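You operate a simulated robot arm through the tools that you are given. There is no shell and no other tool.

You are at the controls of a simulated two-armed robot. One attempt, no reset.

TASK
Pick up the brown tube from the top of the packing table with one hand, pass it to the other hand and put it on the back of the bench top by the belt rig.

It is judged by the outcome, as a careful person would: the job done as asked, and still so three seconds after it is handed in. It fails if anything else is knocked over, pushed out of place, dropped, spilled or broken.

THE ROBOT
Two 7-joint arms with two-finger parallel grippers on one trunk, on a base that moves. Base frame: it is fixed to the floor where the robot stands at the start and does not move with it; the origin is under the middle of the robot, x ahead of it, y to its left, z up; the surface under the hand at the start is at about z = 80. Readings come in cm, rad, newtons and seconds.
The left shoulder is at the start at [2, 11.3, 122.2], the right one opposite. With the tool pointing down near the work surface each hand reaches from about 14 to 58 cm from the robot's upright axis, wherever it stands, measured 20 degrees to its own side. Places, roughly: back of the bench top by the belt rig [100, -280, 80]. Payload 1.57 kg a hand.
Tool frame (each hand has its own): the origin (TCP) lies between the finger pads and is the grasp point; the fingertips stand 3 cm ahead of it; z points along the fingers, y is the line along which they close. The gripper opens to 8 cm. The fingers are 1.7 cm wide and 1.2 cm thick; the gripper's body (4 by 8.2 cm) begins 8 cm behind the TCP.
Orientation is that of the tool frame in the base frame, as a unit quaternion [x, y, z, w]. With the fingers straight down and closing along the base's y, the tool's x points along the base's -x, its y along +y and its z along -z.

THE INTERFACE
- The arms move only by the tool servo_tool. It takes "left_deltas", "right_deltas" or both (then of equal length, played together; a hand with none holds still); each is one flat list of numbers, 7 for each row, row after row: the gripper command, from -1 (fully open) to 1 (shut), values between in proportion, then the shift along the base's x, y, z in units of 25 mm (1.0 is 25 mm), then the turn, a rotation vector about the base's x, y, z in units of 8 degrees (1.0 is 8 degrees). In form: [fingers, dx, dy, dz, rx, ry, rz, fingers, dx, dy, dz, rx, ry, rz, ...]. A call has 1 to 20 rows; each row shifts and turns the commanded pose from where the row before left it. A call with a number of a shift or a turn outside -1 to 1 is refused whole. A row lasts 0.2 s, in which the tool goes at most 5 cm and 0.15 rad; a call with a longer step from one row to the next is refused whole, and so is a gripper value outside its range. Where a pose cannot be reached the arm comes as near as it can. A force on the tool above 40 N (or 10 N above the force at the start of the call, whichever is more), or a blocked arm, ends the call early, and 0.2 s more pass. The fingers move at their own pace (about 4.5 cm/s each) and stop on an object; they squeeze with about 33 N. The grip force told is the motor's: it shows also when the fingers shut on nothing. Time passes only in rows, and 0.2 s behind the last, so rows that do not move let the fingers close. The reply holds the time, the measured pose of the TCP, the force on the tool along the base axes, the opening and the grip force, in the units named above and with some noise, with the torque about the TCP (base axes, N m) and any sound that the robot's microphone picked up, and new pictures: "pictures" is both (left out), scene, wrist or none (wrist: the cameras of the hands that moved).
- Cameras (640 x 400 px; columns grow to the right, rows downward): "scene" is now at [10.16, 0.15, 135.3]; the picture's right is [-0.02, -1.00, 0.00], its down [-0.63, 0.02, -0.77] and it looks along [0.77, -0.02, -0.63] (base axes); focal length 250 px, centre (320, 200). "left" rides on the left gripper at [7.2, 0.7, -12.2] in its tool frame; the picture's right is [-0.09, 1.00, 0.00], its down [-0.84, -0.08, -0.54] and it looks along [-0.54, -0.05, 0.84] (tool axes); focal length 238 px, centre (320, 200). "right" rides on the right gripper at [7.2, -0.7, -12.2] in its tool frame; the picture's right is [0.09, 1.00, 0.00], its down [-0.84, 0.08, -0.54] and it looks along [-0.54, 0.05, 0.84] (tool axes); focal length 238 px, centre (320, 200). There is no depth. A picture from a camera that has moved, and an enlarged one, comes with that camera's place and axes in the base frame and with its lens. The place of the scene camera against the robot may be out by one fixed shift of up to 2.5 cm in any direction.
- lift_body(by): moves the trunk up (or, below 0, down) by that many cm; the arms and the scene camera ride with it, the base frame stays. It gives what a move gives, with no picture.
- steer(legs): drives the robot by 1 to 6 legs, each [ahead, left, turn to the left] in cm, cm and rad, along the robot's own axes; the way and the turn of a leg run together, so that a leg with both is an arc; at most 150 cm and 3.142 rad a leg. The arms and the cameras ride along, it lands a little off, and it stops where it bumps. It gives what a move gives, and a new picture of the scene camera.
- pan_tilt(pan, tilt): turns the head with the scene camera to pan (to the left, within 1.396 rad either way) and tilt (down, from -0.506 to 1.204), counted from straight ahead of the robot. It gives what a move gives, and a new picture of the scene camera.
- inspect(camera, box): a new picture of the part [left, top, right, bottom] of that camera's present view, enlarged. No time passes.
- finish_job(): hands the job in; it is judged then, once.

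Places have to be worked out from the pictures, the camera data and where the tool is seen. Open the grippers and draw the arms clear of the work before you hand the job in, unless the task says otherwise.

The tools are called after "Call:" as a command line: name --argument value ..., lists and objects as JSON in quotes. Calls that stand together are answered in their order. servo_tool: Moves the arms, as the interface text tells. Its arguments: {"type":"object","properties":{"left_deltas":{"type":"array","items":{"type":"number"}},"right_deltas":{"type":"array","items":{"type":"number"}},"pictures":{"type":"string","enum":["both","scene","wrist","none"]}},"required":[]} The other tools are called the same way: lift_body (by) moves the trunk up or down; steer (legs) drives the base; pan_tilt (pan, tilt) turns the head that bears the scene camera; inspect (camera, box) takes an enlarged picture of a part of a camera's view; finish_job () hands the job in.

At the start:

```text
clock: 0.0
left_ee_pos: [42.9, 22.06, 106.2]
left_tool_rot: [0.0, 1.0, 0.0, -0.001]
left_ft_force: [-0.8, -0.2, 0.7]
left_ft_torque: [0.02, 0.0, 0.01]
left_finger_gap: 7.99
left_gripper_force: 0.0
right_ee_pos: [41.45, -20.55, 106.83]
right_tool_rot: [0.0, 1.0, -0.001, 0.0]
right_ft_force: [0.2, -0.3, 0.0]
right_ft_torque: [0.04, -0.02, 0.0]
right_finger_gap: 7.98
right_gripper_force: 0.1
trunk travel left (down, up): [-27.5, 29.5]
robot x, y, heading: [0.1, 0.09, 0.002]
head pan, tilt (commanded): [-0.024, 0.686]
```

scene: 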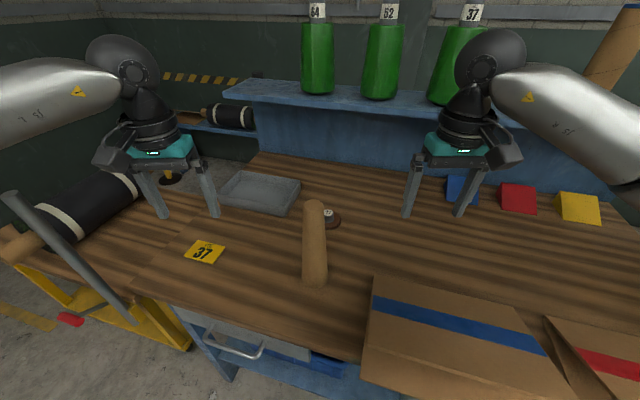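
right: 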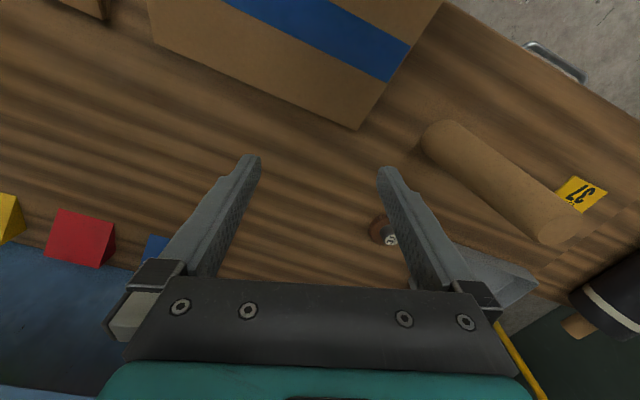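
left: 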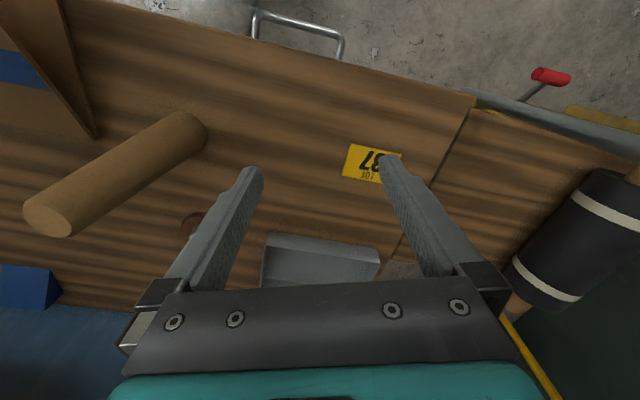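

The tube's image lies along the vertical in all three pictures, so I judge it is standing upright at about x=46, y=0.5, top near z=103. I'll take a closer look at it first.

Call:
inspect --camera "scene" --box '[220, 160, 420, 310]'

Call:
inspect --camera "left" --box '[0, 80, 280, 260]'

Call:
inspect --camera "right" --box '[360, 90, 640, 270]'

Call:
pan_tilt --pan -1.2 --tilt 0.25

```text
2.67 times, centred on (320, 235) of scene
camera zoom: at [10.16, 0.15, 135.3], right [-0.02, -1.0, 0.0], down [-0.63, 0.02, -0.77], along [0.77, -0.02, -0.63], focal length 666 px, centre (320, 107)
```

zoom: 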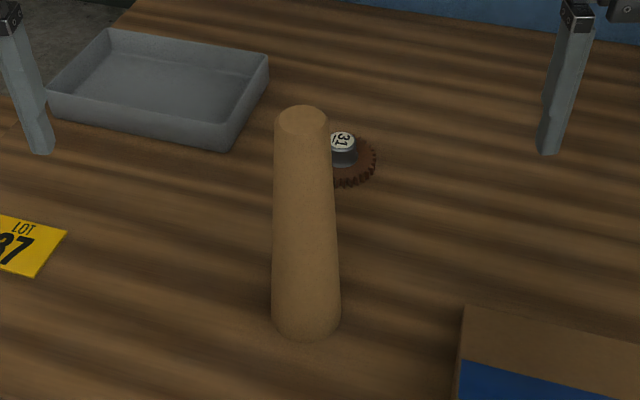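

```text
2.22 times, centred on (140, 170) of left
camera zoom: at [35.8, 22.8, 118.48], right [0.09, 1.0, 0.0], down [0.84, -0.08, 0.54], along [0.54, -0.05, -0.84], focal length 530 px, centre (720, 267)
```

zoom: 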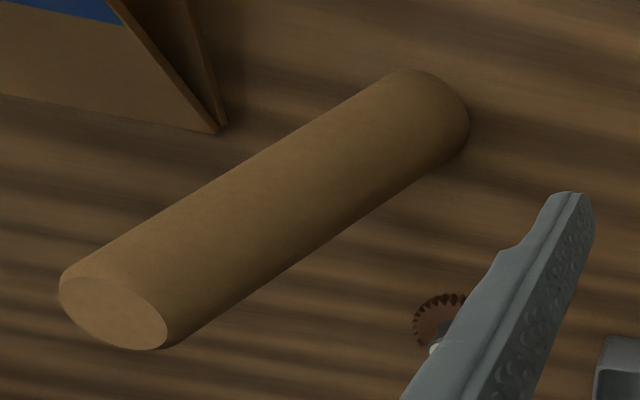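

```text
2.22 times, centred on (500, 180) of right
camera zoom: at [34.17, -21.2, 118.93], right [-0.09, 1.0, 0.0], down [0.84, 0.08, 0.54], along [0.54, 0.05, -0.84], focal length 530 px, centre (-80, 244)
```

zoom: 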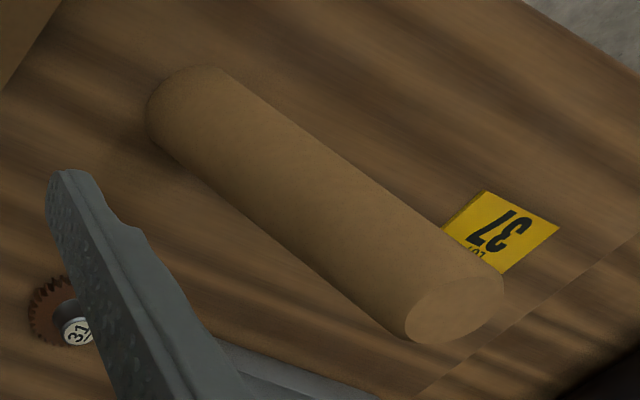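

```text
clock: 1.4
left_ee_pos: [42.91, 22.17, 106.27]
left_tool_rot: [-0.001, 1.0, 0.0, 0.0]
left_ft_force: [0.2, -0.6, -0.1]
left_ft_torque: [0.01, 0.0, 0.0]
left_finger_gap: 8.0
left_gripper_force: 0.1
right_ee_pos: [41.4, -20.52, 106.93]
right_tool_rot: [0.0, 1.0, 0.0, 0.0]
right_ft_force: [-0.8, -1.0, 0.9]
right_ft_torque: [-0.02, 0.01, 0.0]
right_finger_gap: 8.01
right_gripper_force: 0.1
trunk travel left (down, up): [-27.5, 29.5]
robot x, y, heading: [0.2, 0.03, 0.0]
head pan, tilt (commanded): [-1.201, 0.25]
camera scene: at [5.0, -8.35, 139.27], right [-0.93, -0.36, 0.0], down [-0.09, 0.23, -0.97], along [0.35, -0.9, -0.25], focal length 250 px, centre (320, 200)
```

scene: 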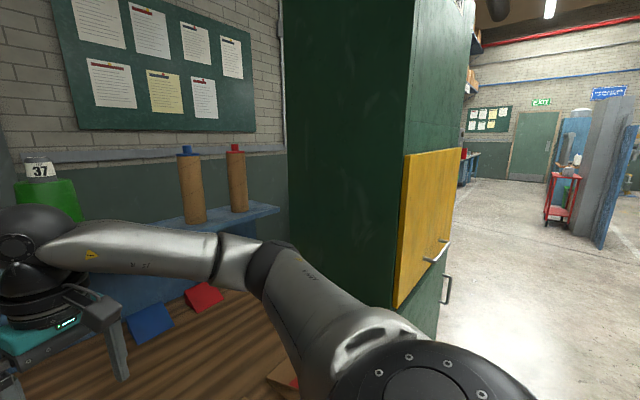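

The tube stands upright, slightly tapered (about 4 cm on top, 6.5 cm at the foot), centred near (45.3, 0.3). The cabinet on the right hides the target bench, so I turn the head a little further to see what I can of the way there and the floor.

Call:
pan_tilt --pan -1.39 --tilt 0.3

Call:
pan_tilt --pan 1.39 --tilt 0.3

Call:
pan_tilt --pan 0.0 --tilt 0.9

```text
clock: 2.1
left_ee_pos: [42.93, 22.13, 106.2]
left_tool_rot: [-0.001, 1.0, 0.0, 0.0]
left_ft_force: [-0.4, 1.0, 0.5]
left_ft_torque: [-0.04, -0.02, -0.01]
left_finger_gap: 8.03
left_gripper_force: 0.1
right_ee_pos: [41.44, -20.51, 106.83]
right_tool_rot: [0.0, 1.0, 0.001, 0.0]
right_ft_force: [-0.3, -0.5, -0.7]
right_ft_torque: [0.02, -0.01, -0.01]
right_finger_gap: 8.01
right_gripper_force: 0.0
trunk travel left (down, up): [-27.5, 29.5]
robot x, y, heading: [0.02, 0.24, -0.001]
head pan, tilt (commanded): [-1.389, 0.3]
camera scene: at [3.31, -8.83, 138.8], right [-0.98, -0.18, 0.0], down [-0.05, 0.29, -0.96], along [0.17, -0.94, -0.3], focal length 250 px, centre (320, 200)
```

scene: 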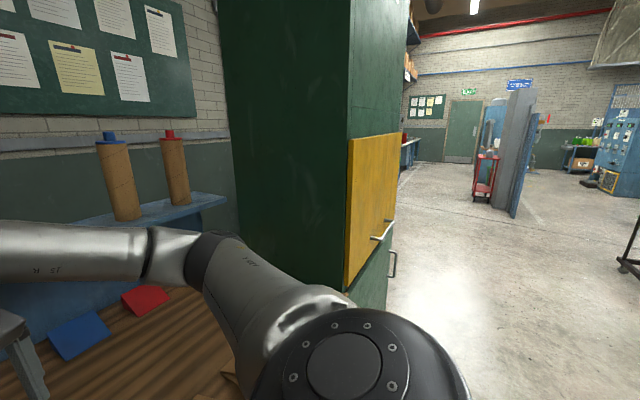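

```text
clock: 4.6
left_ee_pos: [42.94, 22.17, 106.17]
left_tool_rot: [-0.001, 1.0, 0.0, 0.001]
left_ft_force: [-0.4, 0.0, 0.4]
left_ft_torque: [-0.03, -0.02, 0.01]
left_finger_gap: 8.01
left_gripper_force: 0.2
right_ee_pos: [41.51, -20.49, 106.83]
right_tool_rot: [0.0, 1.0, 0.0, 0.0]
right_ft_force: [0.2, -0.3, 0.2]
right_ft_torque: [0.02, 0.02, -0.01]
right_finger_gap: 8.0
right_gripper_force: 0.1
trunk travel left (down, up): [-27.5, 29.5]
robot x, y, heading: [0.06, -0.24, -0.002]
head pan, tilt (commanded): [1.389, 0.3]
camera scene: at [3.31, 9.53, 138.8], right [0.98, -0.18, 0.0], down [-0.05, -0.29, -0.96], along [0.17, 0.94, -0.3], focal length 250 px, centre (320, 200)
```

scene: 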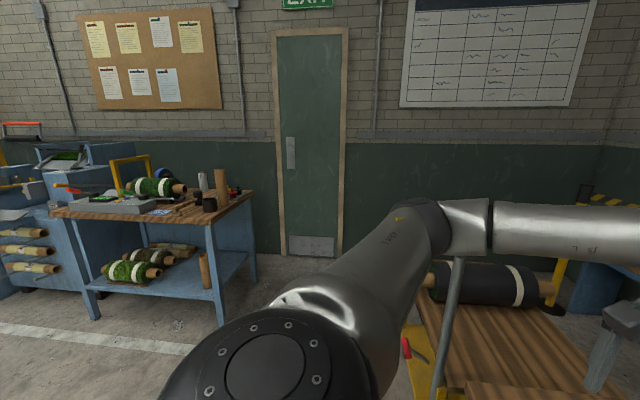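

```text
clock: 6.1
left_ee_pos: [42.85, 22.17, 106.28]
left_tool_rot: [-0.001, 1.0, 0.0, -0.001]
left_ft_force: [-0.1, 0.1, 0.0]
left_ft_torque: [0.02, -0.02, -0.02]
left_finger_gap: 7.98
left_gripper_force: 0.1
right_ee_pos: [41.48, -20.58, 106.95]
right_tool_rot: [0.0, 1.0, 0.0, -0.001]
right_ft_force: [-0.3, 0.5, 0.4]
right_ft_torque: [0.0, 0.0, 0.01]
right_finger_gap: 7.99
right_gripper_force: 0.0
trunk travel left (down, up): [-27.5, 29.5]
robot x, y, heading: [-0.1, 0.28, 0.001]
head pan, tilt (commanded): [0.0, 0.901]
camera scene: at [9.17, 0.36, 133.57], right [0.0, -1.0, 0.0], down [-0.78, 0.0, -0.62], along [0.62, 0.0, -0.78], focal length 250 px, centre (320, 200)
```

scene: 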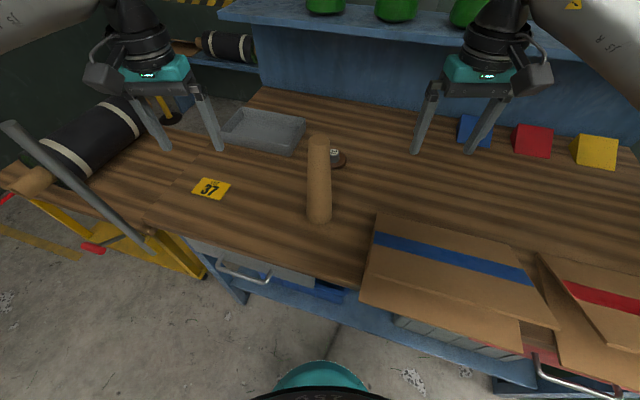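

The packing table is angled to the robot and its left side is free. My plan: the left hand grips the tube low from its left side with fingers level and the camera up, lifts it, and the right hand later takes its upper part. First I turn the left hand about the vertical, well clear of the tube.

Call:
servo_tool --left_deltas '[-1, 0, 0.2, 0.1, 0, 0, 0.9375, -1, 0, 0.2, 0.1, 0, 0, 0.9375, -1, 0, 0.2, 0.1, 0, 0, 0.9375, -1, 0, 0, 0, 0, 0, 0.9375, -1, 0, 0, 0, 0, 0, 0.9375, -1, 0, 0, 0, 0, 0, 0.9375, -1, 0, 0, 0, 0, 0, 0.9375, -1, 0, 0, 0, 0, 0, 0.9375, -1, 0, 0, 0, 0, 0, 0.9375, -1, 0, 0, 0, 0, 0, 0.9375, -1, 0, 0, 0, 0, 0, 0.9375, -1, 0, 0, 0, 0, 0, 0.9375]' --pictures "both"

```text
clock: 8.7
left_ee_pos: [43.0, 23.62, 107.03]
left_tool_rot: [0.708, -0.706, 0.0, -0.001]
left_ft_force: [0.1, 0.2, -0.7]
left_ft_torque: [0.0, -0.02, -0.01]
left_finger_gap: 8.02
left_gripper_force: 0.0
right_ee_pos: [41.48, -20.57, 106.77]
right_tool_rot: [0.0, 1.0, 0.0, 0.0]
right_ft_force: [-0.7, -0.3, 0.9]
right_ft_torque: [-0.03, 0.0, 0.0]
right_finger_gap: 7.99
right_gripper_force: 0.1
trunk travel left (down, up): [-27.5, 29.5]
robot x, y, heading: [-0.02, -0.14, 0.003]
head pan, tilt (commanded): [0.0, 0.901]
camera scene: at [9.17, 0.35, 133.57], right [0.0, -1.0, 0.0], down [-0.78, 0.0, -0.62], along [0.62, 0.0, -0.78], focal length 250 px, centre (320, 200)
camera left: at [42.33, 16.47, 119.23], right [-1.0, 0.09, 0.0], down [0.07, 0.84, 0.54], along [0.05, 0.54, -0.84], focal length 238 px, centre (320, 200)
```

scene: 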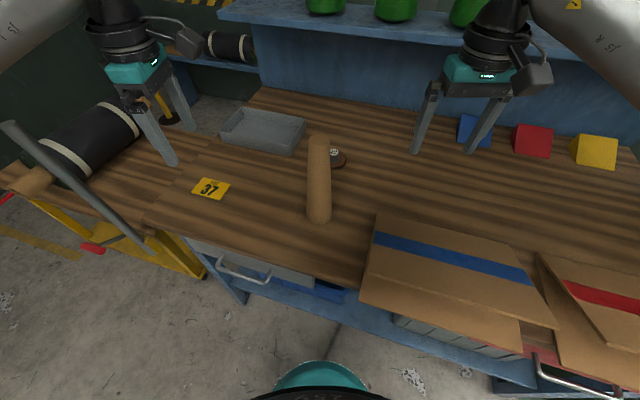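
left: 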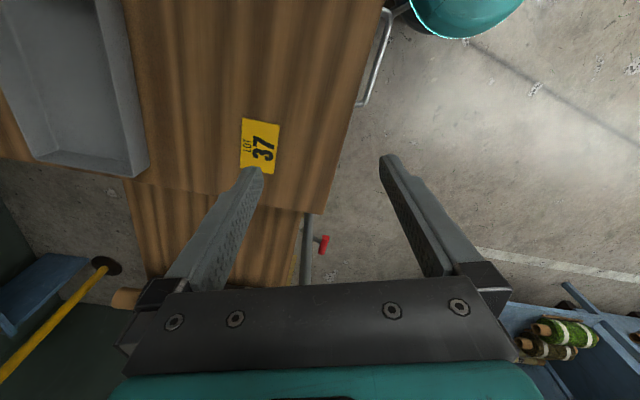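

The yaw is done with no contact. Now I tilt the fingers from down to pointing right (-y), easing the hand a little right so the wrist stays clear of the pole and the roll on the left.

Call:
servo_tool --left_deltas '[-1, 0.077, -0.18, 0, -0.9375, 0, 0, -1, 0.077, -0.18, 0, -0.9375, 0, 0, -1, 0.077, -0.18, 0, -0.9375, 0, 0, -1, 0.077, -0.18, 0, -0.9375, 0, 0, -1, 0.077, -0.18, 0, -0.9375, 0, 0, -1, 0.077, -0.18, 0, -0.9375, 0, 0, -1, 0.077, -0.18, 0, -0.9375, 0, 0, -1, 0.077, -0.18, 0, -0.9375, 0, 0, -1, 0.077, -0.18, 0, -0.9375, 0, 0, -1, 0.077, -0.18, 0, -0.9375, 0, 0, -1, 0.077, -0.18, 0, -0.9375, 0, 0, -1, 0.077, -0.18, 0, -0.9375, 0, 0]' --pictures "both"

```text
clock: 11.3
left_ee_pos: [45.22, 18.28, 106.95]
left_tool_rot: [0.5, -0.499, 0.5, 0.5]
left_ft_force: [0.5, 0.7, -0.2]
left_ft_torque: [0.01, 0.0, 0.01]
left_finger_gap: 8.01
left_gripper_force: 0.0
right_ee_pos: [41.5, -20.39, 106.82]
right_tool_rot: [0.0, 1.0, 0.0, 0.0]
right_ft_force: [0.2, -0.8, 0.2]
right_ft_torque: [-0.02, -0.04, 0.01]
right_finger_gap: 7.99
right_gripper_force: 0.1
trunk travel left (down, up): [-27.5, 29.5]
robot x, y, heading: [0.03, 0.29, 0.003]
head pan, tilt (commanded): [0.0, 0.901]
camera scene: at [9.18, 0.34, 133.57], right [0.0, -1.0, 0.0], down [-0.78, 0.0, -0.62], along [0.62, 0.0, -0.78], focal length 250 px, centre (320, 200)
camera left: at [44.65, 30.4, 114.18], right [-1.0, 0.0, -0.09], down [0.08, 0.54, -0.84], along [0.05, -0.84, -0.54], focal length 238 px, centre (320, 200)
```

scene: 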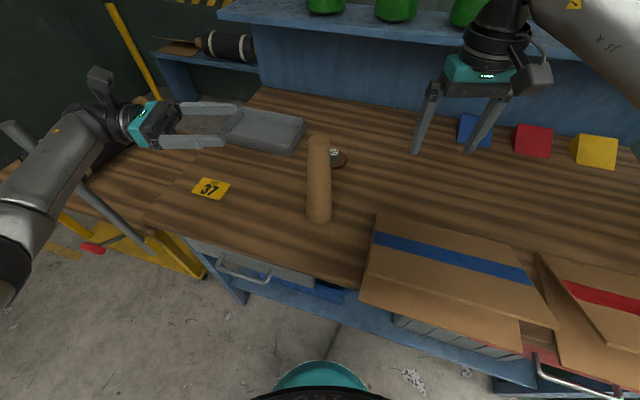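
left: 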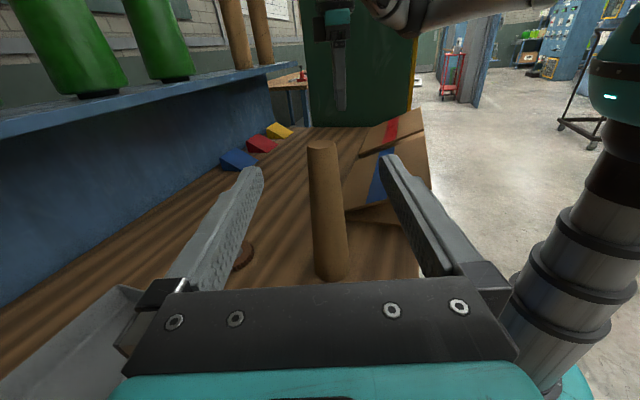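

The left camera confirms the tube at about (45.4, 0.2), right between the open fingers' lines. I move right to y≈9, still short of the tube, then go down to z≈89.5.

Call:
servo_tool --left_deltas '[-1, 0, -0.9, 0, 0, 0, 0, -1, 0, -0.9, 0, 0, 0, 0, -1, 0, -0.9, 0, 0, 0, 0, -1, 0, -0.7, -0.2, 0, 0, 0, -1, 0, 0, -0.9, 0, 0, 0, -1, 0, 0, -0.9, 0, 0, 0, -1, 0, 0, -0.9, 0, 0, 0, -1, 0, 0, -0.9, 0, 0, 0, -1, 0, 0, -0.9, 0, 0, 0, -1, 0, 0, -0.9, 0, 0, 0, -1, 0, 0, -0.9, 0, 0, 0, -1, 0, 0, -0.4, 0, 0, 0, -1, 0, 0, 0, 0, 0, 0]' --pictures "both"

```text
clock: 14.1
left_ee_pos: [45.19, 9.79, 89.75]
left_tool_rot: [0.501, -0.5, 0.499, 0.501]
left_ft_force: [-0.8, 0.3, -0.2]
left_ft_torque: [-0.06, 0.0, -0.01]
left_finger_gap: 8.01
left_gripper_force: 0.2
right_ee_pos: [41.49, -20.45, 106.95]
right_tool_rot: [0.001, 1.0, 0.001, 0.001]
right_ft_force: [0.7, 0.0, -0.2]
right_ft_torque: [-0.01, 0.04, 0.0]
right_finger_gap: 7.98
right_gripper_force: 0.2
trunk travel left (down, up): [-27.5, 29.5]
robot x, y, heading: [0.05, -0.29, 0.002]
head pan, tilt (commanded): [0.0, 0.901]
camera scene: at [9.17, 0.35, 133.57], right [0.0, -1.0, 0.0], down [-0.78, 0.0, -0.62], along [0.62, 0.0, -0.78], focal length 250 px, centre (320, 200)
camera left: at [44.63, 21.9, 96.92], right [-1.0, 0.0, -0.09], down [0.08, 0.54, -0.84], along [0.05, -0.84, -0.54], focal length 238 px, centre (320, 200)
```

scene: 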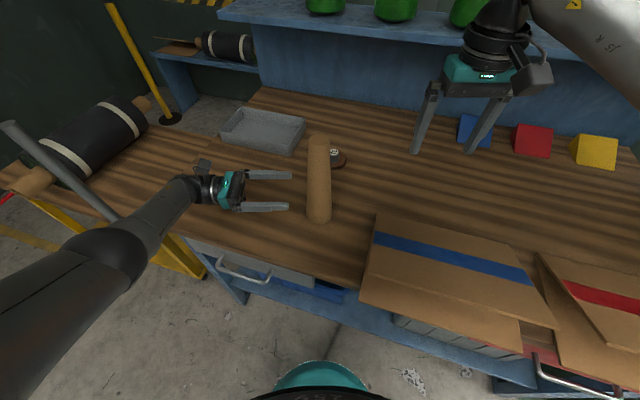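
left: 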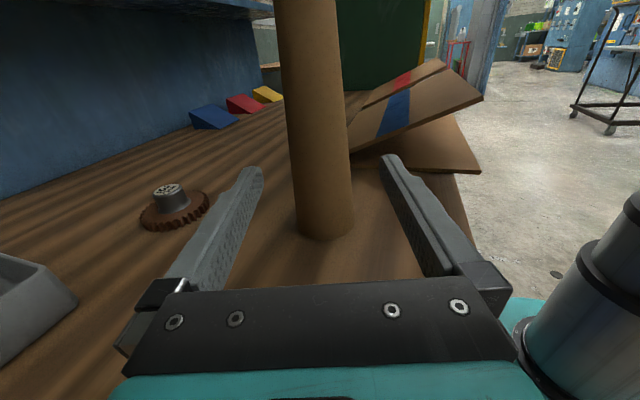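

The tube stands centred between the fingers (x≈45.4) with room on both sides. I slide in along -y until the TCP is at the tube's axis, still open, and check.

Call:
servo_tool --left_deltas '[-1, 0.1, -0.6, 0, 0, 0, 0, -1, 0, -0.7, 0, 0, 0, 0, -1, 0, -0.7, 0, 0, 0, 0, -1, 0, -0.7, 0, 0, 0, 0, -1, 0, -0.6, 0, 0, 0, 0, -1, 0, -0.4, 0, 0, 0, 0, -1, 0, 0, 0, 0, 0, 0]' --pictures "both"

```text
clock: 15.7
left_ee_pos: [45.61, 0.52, 89.61]
left_tool_rot: [0.5, -0.5, 0.499, 0.501]
left_ft_force: [-0.1, -0.8, -0.6]
left_ft_torque: [0.0, -0.01, -0.02]
left_finger_gap: 7.99
left_gripper_force: 0.1
right_ee_pos: [41.37, -20.43, 106.91]
right_tool_rot: [0.0, 1.0, 0.0, -0.001]
right_ft_force: [0.2, 0.1, 0.3]
right_ft_torque: [0.03, -0.02, -0.01]
right_finger_gap: 8.0
right_gripper_force: 0.1
trunk travel left (down, up): [-27.5, 29.5]
robot x, y, heading: [-0.0, 0.5, 0.001]
head pan, tilt (commanded): [0.0, 0.901]
camera scene: at [9.17, 0.35, 133.57], right [0.0, -1.0, 0.0], down [-0.78, 0.0, -0.62], along [0.62, 0.0, -0.78], focal length 250 px, centre (320, 200)
camera left: at [44.95, 12.71, 96.92], right [-1.0, 0.0, -0.09], down [0.08, 0.54, -0.84], along [0.05, -0.84, -0.54], focal length 238 px, centre (320, 200)
```

scene: 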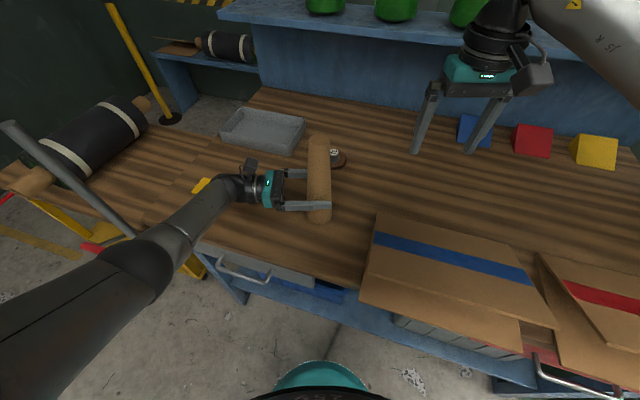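
left: 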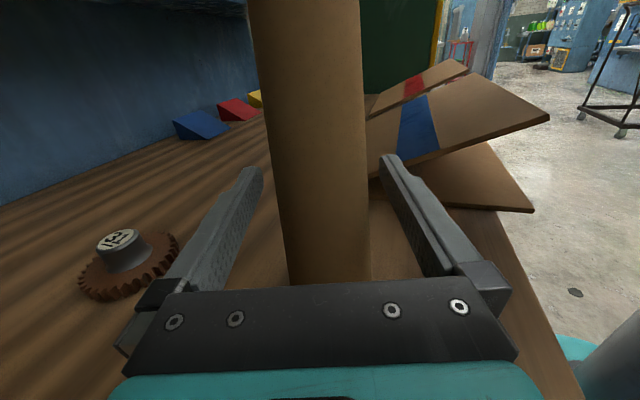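

The tube is between the pads with clearance each side. I close the left fingers and let them settle.

Call:
servo_tool --left_deltas '[0, 0, 0, 0, 0, 0, 0, 0.5, 0, 0, 0, 0, 0, 0, 1, 0, 0, 0, 0, 0, 0, 1, 0, 0, 0, 0, 0, 0, 1, 0, 0, 0, 0, 0, 0, 1, 0, 0, 0, 0, 0, 0]' --pictures "both"

```text
clock: 17.1
left_ee_pos: [45.56, 0.58, 89.82]
left_tool_rot: [0.501, -0.499, 0.5, 0.5]
left_ft_force: [-0.5, 0.6, 0.0]
left_ft_torque: [-0.01, -0.01, 0.0]
left_finger_gap: 5.39
left_gripper_force: 33.2
right_ee_pos: [41.43, -20.47, 106.83]
right_tool_rot: [0.001, 1.0, 0.0, 0.0]
right_ft_force: [0.0, -0.9, -0.1]
right_ft_torque: [0.01, 0.05, 0.01]
right_finger_gap: 8.02
right_gripper_force: 0.1
trunk travel left (down, up): [-27.5, 29.5]
robot x, y, heading: [-0.32, 0.15, -0.001]
head pan, tilt (commanded): [0.0, 0.901]
camera scene: at [9.17, 0.35, 133.57], right [0.0, -1.0, 0.0], down [-0.78, 0.0, -0.62], along [0.62, 0.0, -0.78], focal length 250 px, centre (320, 200)
camera left: at [44.96, 12.75, 96.93], right [-1.0, 0.0, -0.09], down [0.08, 0.54, -0.84], along [0.05, -0.84, -0.54], focal length 238 px, centre (320, 200)
```

scene: 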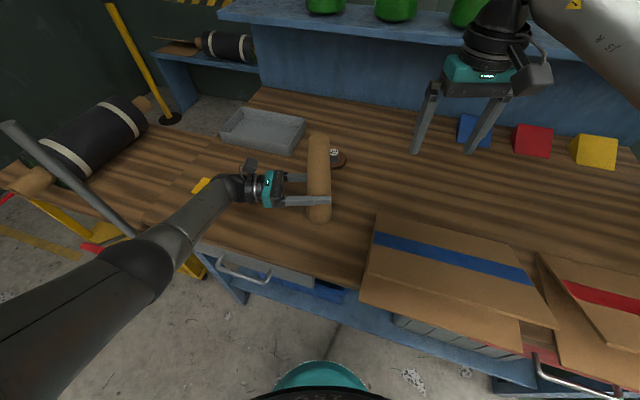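
left: 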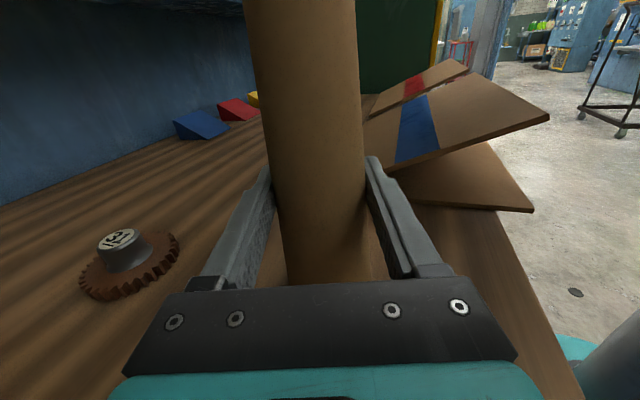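

The grip is firm: gap 5.39 cm, 33 N, as expected at that height. I lift slowly straight up by 10 cm and check it comes along without slipping.

Call:
servo_tool --left_deltas '[1, 0, 0, 0.2, 0, 0, 0, 1, 0, 0, 0.3, 0, 0, 0, 1, 0, 0, 0.4, 0, 0, 0, 1, 0, 0, 0.5, 0, 0, 0, 1, 0, 0, 0.5, 0, 0, 0, 1, 0, 0, 0.5, 0, 0, 0, 1, 0, 0, 0.5, 0, 0, 0, 1, 0, 0, 0.5, 0, 0, 0, 1, 0, 0, 0.4, 0, 0, 0, 1, 0, 0, 0.2, 0, 0, 0, 1, 0, 0, 0, 0, 0, 0]' --pictures "both"

```text
clock: 19.5
left_ee_pos: [45.55, 0.52, 99.65]
left_tool_rot: [0.501, -0.5, 0.499, 0.501]
left_ft_force: [1.0, -0.2, -1.3]
left_ft_torque: [-0.02, 0.0, -0.01]
left_finger_gap: 5.35
left_gripper_force: 33.0
right_ee_pos: [41.5, -20.4, 106.88]
right_tool_rot: [0.001, 1.0, 0.0, 0.0]
right_ft_force: [0.4, 1.2, 0.3]
right_ft_torque: [-0.01, -0.06, 0.0]
right_finger_gap: 7.97
right_gripper_force: 0.1
trunk travel left (down, up): [-27.5, 29.5]
robot x, y, heading: [-0.07, 0.01, 0.003]
head pan, tilt (commanded): [0.0, 0.901]
camera scene: at [9.17, 0.35, 133.57], right [0.0, -1.0, 0.0], down [-0.78, 0.0, -0.62], along [0.62, 0.0, -0.78], focal length 250 px, centre (320, 200)
camera left: at [44.89, 12.7, 106.93], right [-1.0, 0.0, -0.09], down [0.08, 0.54, -0.84], along [0.05, -0.84, -0.54], focal length 238 px, centre (320, 200)
```

scene: 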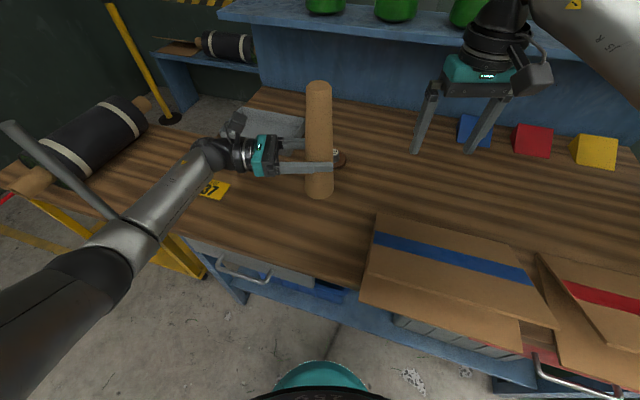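
left: 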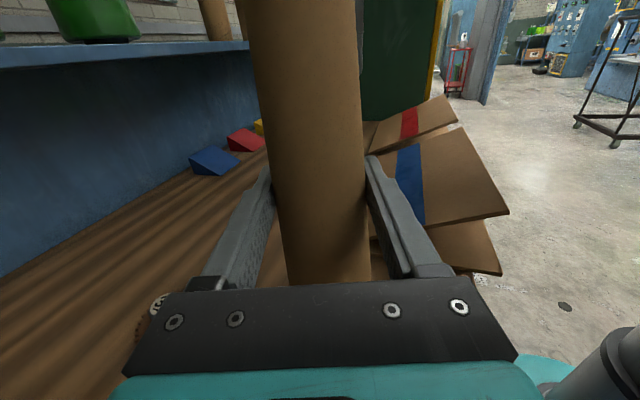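

The tube is up, held upright, weighing only about 1.3 N with no slip. Now I back straight away from the table about 40 cm before looking around for the route.

Call:
steer --legs '[[-40, 0, 0]]'

Call:
pan_tilt --pan -1.39 --tilt 0.35

Call:
pan_tilt --pan -0.7 --tilt 0.35

```text
clock: 22.0
left_ee_pos: [6.01, 0.46, 99.66]
left_tool_rot: [0.5, -0.5, 0.499, 0.501]
left_ft_force: [-0.3, -1.0, -0.7]
left_ft_torque: [0.0, -0.03, 0.03]
left_finger_gap: 5.34
left_gripper_force: 33.3
right_ee_pos: [1.86, -20.51, 106.84]
right_tool_rot: [0.002, 1.0, 0.0, 0.0]
right_ft_force: [-0.1, 0.0, 0.5]
right_ft_torque: [0.02, -0.02, 0.02]
right_finger_gap: 7.98
right_gripper_force: 0.2
trunk travel left (down, up): [-27.5, 29.5]
robot x, y, heading: [-39.58, 0.06, -0.001]
head pan, tilt (commanded): [0.0, 0.901]
camera scene: at [-30.32, 0.4, 133.58], right [0.0, -1.0, 0.0], down [-0.78, 0.0, -0.62], along [0.62, 0.0, -0.78], focal length 250 px, centre (320, 200)
```

scene: 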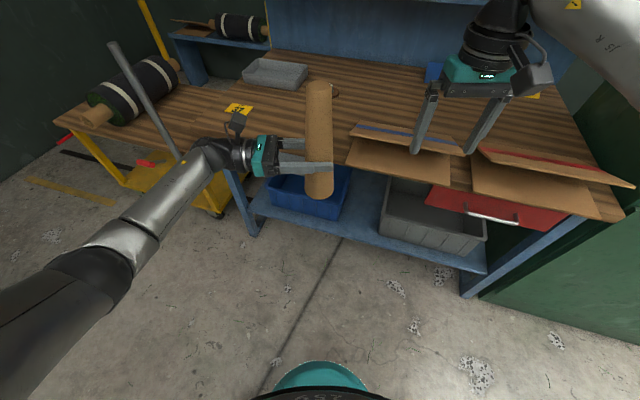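

```text
clock: 23.5
left_ee_pos: [5.96, 0.32, 99.72]
left_tool_rot: [0.499, -0.501, 0.498, 0.502]
left_ft_force: [-0.7, 0.6, -0.7]
left_ft_torque: [-0.01, 0.04, -0.01]
left_finger_gap: 5.34
left_gripper_force: 32.8
right_ee_pos: [2.02, -20.67, 106.87]
right_tool_rot: [0.002, 1.0, 0.001, 0.0]
right_ft_force: [-0.9, 0.5, 0.1]
right_ft_torque: [0.02, 0.01, -0.01]
right_finger_gap: 7.99
right_gripper_force: 0.0
trunk travel left (down, up): [-27.5, 29.5]
robot x, y, heading: [-39.49, 0.4, -0.001]
head pan, tilt (commanded): [-1.389, 0.351]
camera scene: at [-36.17, -8.74, 138.32], right [-0.98, -0.18, 0.0], down [-0.06, 0.34, -0.94], along [0.17, -0.92, -0.34], focal length 250 px, centre (320, 200)
```

scene: 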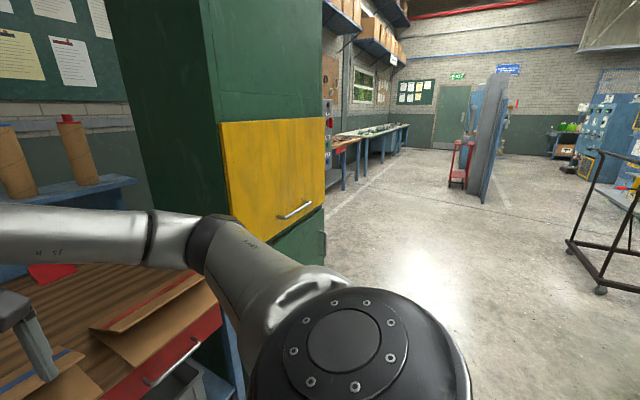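

```text
clock: 24.6
left_ee_pos: [6.0, 0.35, 99.76]
left_tool_rot: [0.499, -0.501, 0.498, 0.502]
left_ft_force: [-0.4, 0.0, -0.4]
left_ft_torque: [-0.02, 0.01, -0.03]
left_finger_gap: 5.3
left_gripper_force: 32.9
right_ee_pos: [1.97, -20.6, 106.79]
right_tool_rot: [0.002, 1.0, -0.001, -0.001]
right_ft_force: [-0.8, 0.2, 0.2]
right_ft_torque: [0.01, 0.01, 0.02]
right_finger_gap: 7.99
right_gripper_force: 0.1
trunk travel left (down, up): [-27.5, 29.5]
robot x, y, heading: [-38.9, 0.22, -0.004]
head pan, tilt (commanded): [-0.7, 0.351]
camera scene: at [-30.73, -5.61, 138.33], right [-0.65, -0.76, 0.0], down [-0.26, 0.22, -0.94], along [0.72, -0.61, -0.34], focal length 250 px, centre (320, 200)
```

scene: 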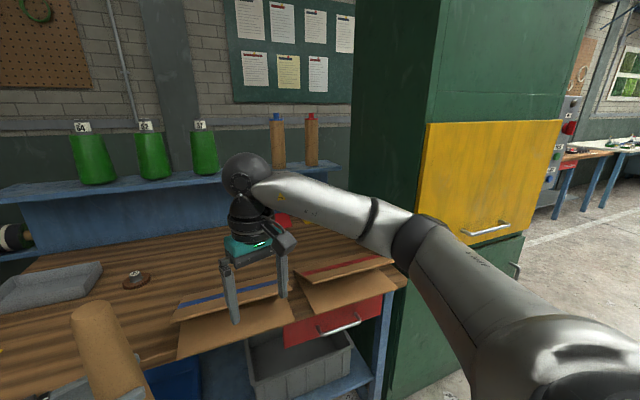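

The green cabinet stands to the right, and the bench by the belt rig must lie beyond it, set back. There is free floor ahead along the aisle, so I turn right in place to look down it.

Call:
steer --legs '[[-15, 0, 0], [0, 0, -1.3]]'

Call:
pan_tilt --pan 0.3 --tilt 0.3

```text
clock: 29.1
left_ee_pos: [-41.92, -43.53, 99.66]
left_tool_rot: [-0.093, 0.701, -0.093, -0.701]
left_ft_force: [-0.8, -0.4, -0.3]
left_ft_torque: [0.01, -0.02, 0.03]
left_finger_gap: 5.31
left_gripper_force: 33.3
right_ee_pos: [-63.27, -45.26, 106.87]
right_tool_rot: [0.608, 0.794, 0.0, 0.0]
right_ft_force: [0.4, -0.4, 0.1]
right_ft_torque: [-0.01, 0.08, 0.01]
right_finger_gap: 7.99
right_gripper_force: 0.1
trunk travel left (down, up): [-27.5, 29.5]
robot x, y, heading: [-54.06, -0.01, -1.307]
head pan, tilt (commanded): [-0.7, 0.351]
camera scene: at [-57.35, -8.9, 138.33], right [-0.91, 0.42, 0.0], down [0.15, 0.31, -0.94], along [-0.4, -0.85, -0.34], focal length 250 px, centre (320, 200)
```

scene: 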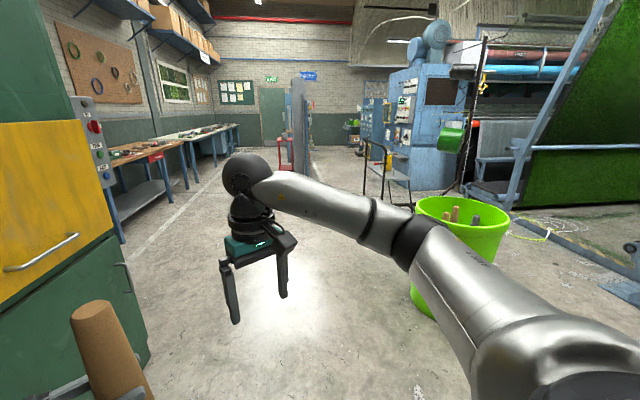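

```text
clock: 30.4
left_ee_pos: [-41.99, -43.61, 99.57]
left_tool_rot: [-0.094, 0.701, -0.092, -0.701]
left_ft_force: [0.6, 0.7, 0.1]
left_ft_torque: [-0.03, -0.03, 0.04]
left_finger_gap: 5.31
left_gripper_force: 33.5
right_ee_pos: [-63.27, -45.27, 106.86]
right_tool_rot: [0.608, 0.794, 0.0, -0.001]
right_ft_force: [-0.6, -0.9, -0.4]
right_ft_torque: [0.05, -0.02, 0.01]
right_finger_gap: 7.99
right_gripper_force: 0.1
trunk travel left (down, up): [-27.5, 29.5]
robot x, y, heading: [-54.09, 0.32, -1.304]
head pan, tilt (commanded): [0.3, 0.3]
camera scene: at [-48.43, -8.36, 138.8], right [-0.85, -0.53, 0.0], down [-0.16, 0.25, -0.96], along [0.51, -0.81, -0.3], focal length 250 px, centre (320, 200)
```

scene: 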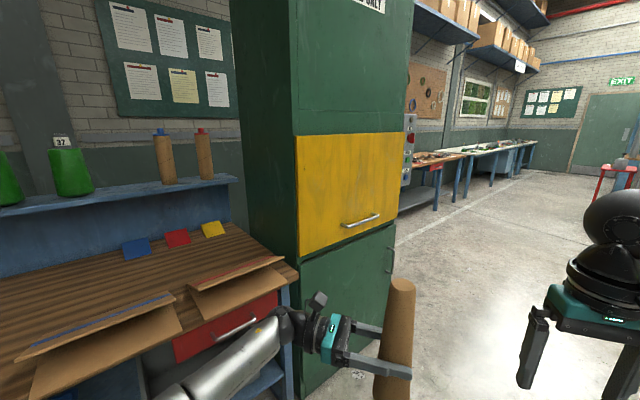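

The bench with a wooden top begins just past the cabinet, its front edge about 1 m deeper than the packing table's; the target lies roughly 45 cm behind that edge. I turn along the aisle and drive 150 cm past the cabinet, then look left.

Call:
steer --legs '[[0, 0, -0.54], [150, 0, 0]]'

Call:
pan_tilt --pan 1.2 --tilt 0.35

```text
clock: 39.4
left_ee_pos: [-110.63, -187.96, 99.63]
left_tool_rot: [0.108, 0.699, 0.108, -0.699]
left_ft_force: [0.2, 0.7, -0.1]
left_ft_torque: [0.0, 0.01, 0.02]
left_finger_gap: 5.29
left_gripper_force: 33.5
right_ee_pos: [-129.5, -177.69, 106.82]
right_tool_rot: [0.806, 0.592, 0.0, 0.0]
right_ft_force: [0.4, 0.0, 0.0]
right_ft_torque: [-0.02, -0.01, 0.01]
right_finger_gap: 8.0
right_gripper_force: 0.1
trunk travel left (down, up): [-27.5, 29.5]
robot x, y, heading: [-97.7, -144.28, -1.882]
head pan, tilt (commanded): [0.3, 0.3]
camera scene: at [-97.22, -154.28, 138.8], right [-1.0, 0.01, 0.0], down [0.0, 0.3, -0.96], along [-0.01, -0.96, -0.3], focal length 250 px, centre (320, 200)
```

scene: 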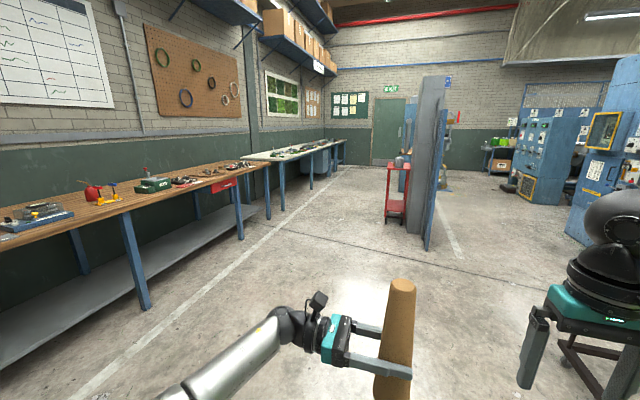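

```text
clock: 40.6
left_ee_pos: [-110.54, -187.88, 99.69]
left_tool_rot: [0.108, 0.699, 0.108, -0.699]
left_ft_force: [0.0, 0.4, -0.9]
left_ft_torque: [0.03, 0.0, -0.03]
left_finger_gap: 5.32
left_gripper_force: 33.3
right_ee_pos: [-129.45, -177.71, 106.85]
right_tool_rot: [0.806, 0.592, 0.0, 0.0]
right_ft_force: [-0.2, -0.6, 0.1]
right_ft_torque: [0.03, -0.01, 0.02]
right_finger_gap: 8.02
right_gripper_force: 0.0
trunk travel left (down, up): [-27.5, 29.5]
robot x, y, heading: [-97.51, -144.11, -1.874]
head pan, tilt (commanded): [1.201, 0.351]
camera scene: at [-89.9, -150.76, 138.33], right [-0.63, -0.78, 0.0], down [-0.27, 0.22, -0.94], along [0.73, -0.59, -0.34], focal length 250 px, centre (320, 200)
```

scene: 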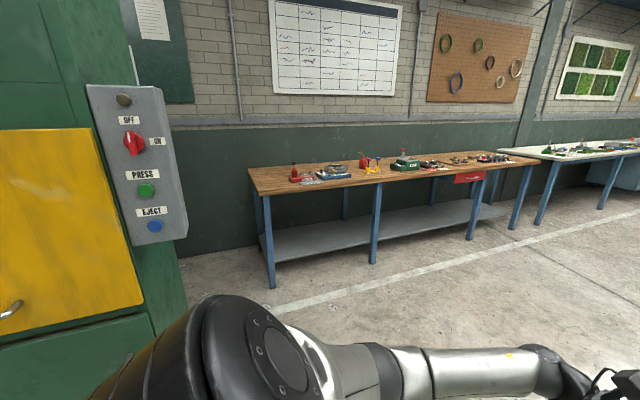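

The bench comes into view past the cabinet: a wooden top with a row of small apparatus along its back. I zoom in to find the belt rig and the free space.

Call:
inspect --camera "scene" --box '[235, 130, 395, 230]'

Call:
inspect --camera "scene" --box '[380, 130, 540, 230]'

```text
4.00 times, centred on (315, 180) of scene
camera zoom: at [-89.9, -150.76, 138.33], right [-0.63, -0.78, 0.0], down [-0.27, 0.22, -0.94], along [0.73, -0.59, -0.34], focal length 998 px, centre (340, 280)
```

zoom: 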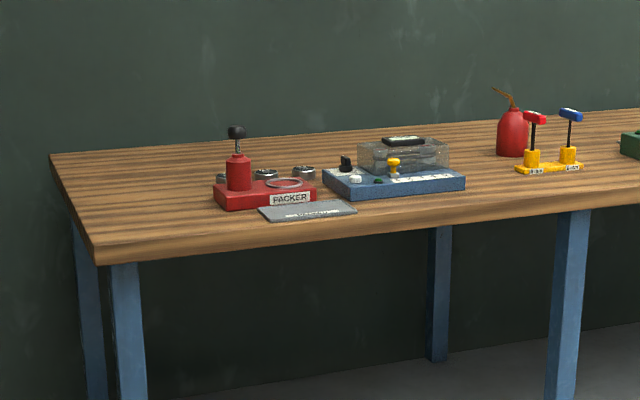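

```text
4.00 times, centred on (460, 180) of scene
camera zoom: at [-89.9, -150.76, 138.33], right [-0.63, -0.78, 0.0], down [-0.27, 0.22, -0.94], along [0.73, -0.59, -0.34], focal length 998 px, centre (-240, 280)
```

zoom: 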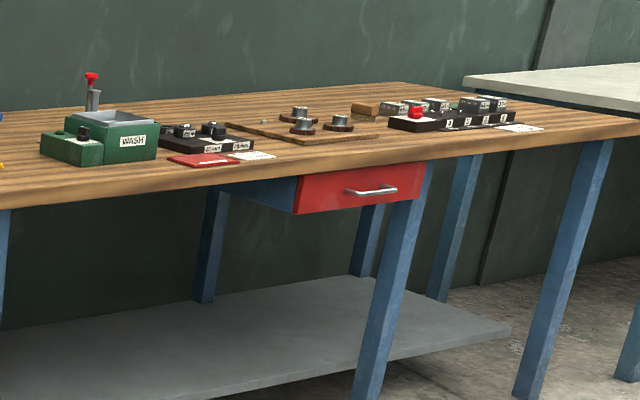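

The bench is about 2 m ahead-left with its front edge near the line I computed. I turn to face it, sidestep right so the left elbow clears the cabinet, and roll up to roughly 80 cm from its edge for a closer look.

Call:
steer --legs '[[0, 0, 1.598], [0, -60, 0], [90, 0, 0]]'

Call:
pan_tilt --pan 0.0 --tilt 0.45

```text
clock: 52.2
left_ee_pos: [15.53, -241.25, 99.74]
left_tool_rot: [0.42, -0.569, 0.418, 0.57]
left_ft_force: [-0.1, 0.1, -0.4]
left_ft_torque: [0.0, -0.01, 0.01]
left_finger_gap: 5.31
left_gripper_force: 33.8
right_ee_pos: [5.61, -260.12, 106.93]
right_tool_rot: [0.15, 0.989, 0.0, 0.0]
right_ft_force: [0.2, 0.5, -0.5]
right_ft_torque: [0.03, -0.01, 0.02]
right_finger_gap: 8.0
right_gripper_force: 0.1
trunk travel left (down, up): [-27.5, 29.5]
robot x, y, heading: [-27.57, -227.91, -0.302]
head pan, tilt (commanded): [1.201, 0.351]
camera scene: at [-20.54, -220.9, 138.33], right [0.78, -0.62, 0.0], down [-0.21, -0.27, -0.94], along [0.58, 0.74, -0.34], focal length 250 px, centre (320, 200)
```

scene: 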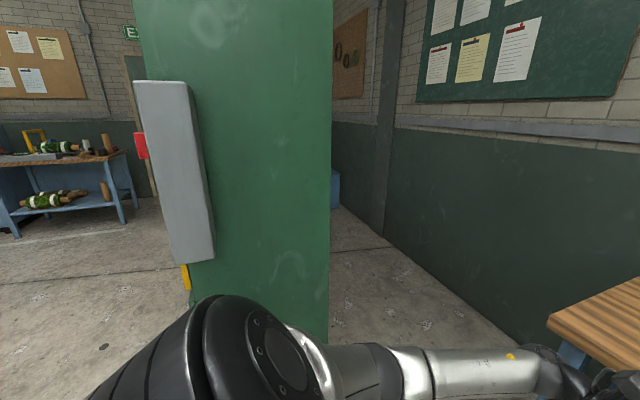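

```text
clock: 53.6
left_ee_pos: [15.76, -241.17, 99.71]
left_tool_rot: [0.42, -0.569, 0.418, 0.57]
left_ft_force: [0.0, -0.9, -1.1]
left_ft_torque: [0.02, 0.02, 0.01]
left_finger_gap: 5.32
left_gripper_force: 32.9
right_ee_pos: [5.72, -260.16, 106.85]
right_tool_rot: [0.149, 0.989, 0.0, 0.0]
right_ft_force: [-0.3, 0.4, -0.2]
right_ft_torque: [0.0, 0.04, 0.01]
right_finger_gap: 8.01
right_gripper_force: 0.1
trunk travel left (down, up): [-27.5, 29.5]
robot x, y, heading: [-27.97, -228.23, -0.301]
head pan, tilt (commanded): [0.0, 0.45]
camera scene: at [-17.57, -230.9, 137.41], right [-0.3, -0.96, 0.0], down [-0.42, 0.13, -0.9], along [0.86, -0.27, -0.44], focal length 250 px, centre (320, 200)
```

scene: 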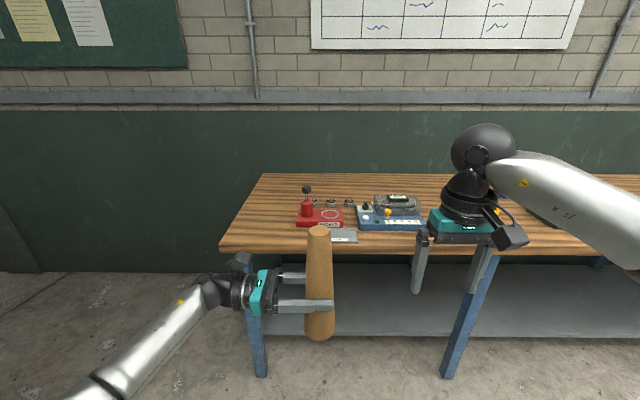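

The bench is squarely ahead now, with a red rig and a blue rig near its front-middle and free wood behind them. I zoom in to identify the belt rig and the free space.

Call:
inspect --camera "scene" --box '[250, 160, 410, 260]'

Call:
inspect --camera "scene" --box '[280, 170, 360, 220]'

Call:
inspect --camera "scene" --box '[400, 160, 560, 260]'

```text
4.00 times, centred on (330, 210) of scene
camera zoom: at [-17.57, -230.9, 137.41], right [-0.3, -0.96, 0.0], down [-0.42, 0.13, -0.9], along [0.86, -0.27, -0.44], focal length 998 px, centre (280, 160)
```

zoom: 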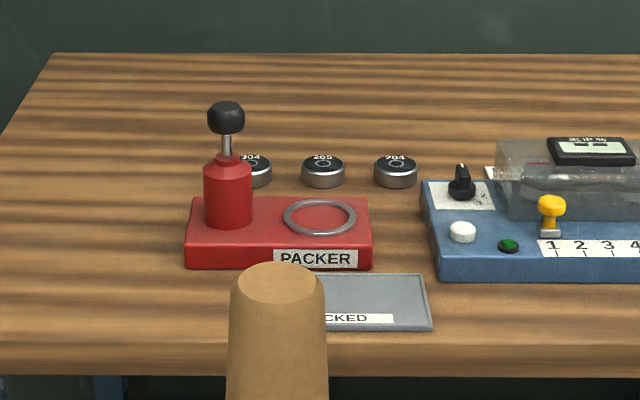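

```text
8.00 times, centred on (320, 195) of scene
camera zoom: at [-17.57, -230.9, 137.41], right [-0.3, -0.96, 0.0], down [-0.42, 0.13, -0.9], along [0.86, -0.27, -0.44], focal length 1996 px, centre (320, 240)
```

zoom: 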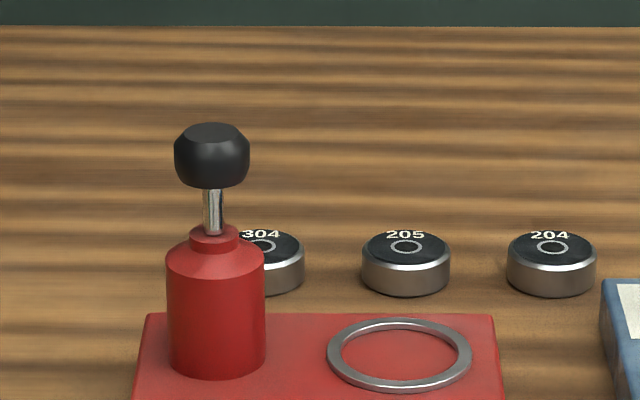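

```text
4.00 times, centred on (480, 210) of scene
camera zoom: at [-17.57, -230.9, 137.41], right [-0.3, -0.96, 0.0], down [-0.42, 0.13, -0.9], along [0.86, -0.27, -0.44], focal length 998 px, centre (-320, 160)
```

zoom: 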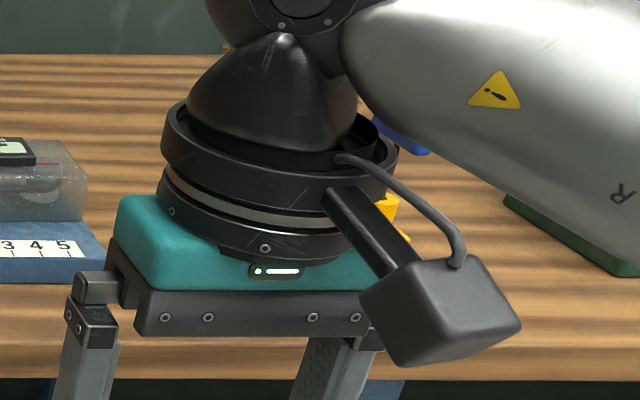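

The spot [100,-280] falls behind the three bearings, left-behind of the blue rig, about 52 cm past the bench's front edge, so I'll need a long reach with fingers pointing forward. I look down to see how far the base sticks out in front.

Call:
pan_tilt --pan 0.0 --tilt 1.2

```text
clock: 54.7
left_ee_pos: [15.61, -241.32, 99.75]
left_tool_rot: [0.42, -0.569, 0.419, 0.57]
left_ft_force: [-0.4, 0.3, -0.9]
left_ft_torque: [-0.03, -0.01, -0.02]
left_finger_gap: 5.28
left_gripper_force: 32.8
right_ee_pos: [5.65, -260.07, 106.87]
right_tool_rot: [0.149, 0.989, 0.0, 0.0]
right_ft_force: [-0.4, -0.5, 0.5]
right_ft_torque: [0.0, 0.01, 0.0]
right_finger_gap: 8.04
right_gripper_force: 0.1
trunk travel left (down, up): [-27.5, 29.5]
robot x, y, heading: [-28.01, -228.38, -0.297]
head pan, tilt (commanded): [0.0, 1.201]
camera scene: at [-21.0, -229.84, 131.59], right [-0.3, -0.96, 0.0], down [-0.89, 0.28, -0.36], along [0.35, -0.11, -0.93], focal length 250 px, centre (320, 200)
```

scene: 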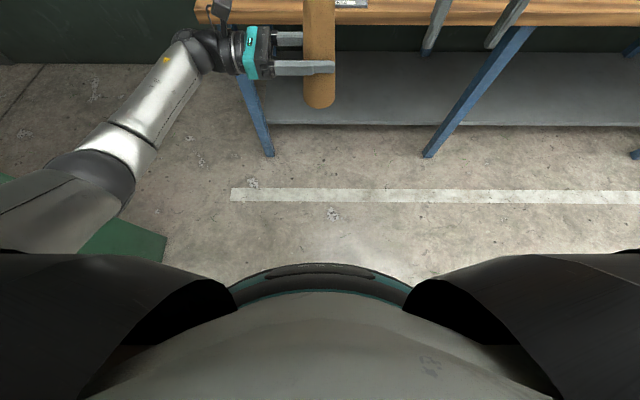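

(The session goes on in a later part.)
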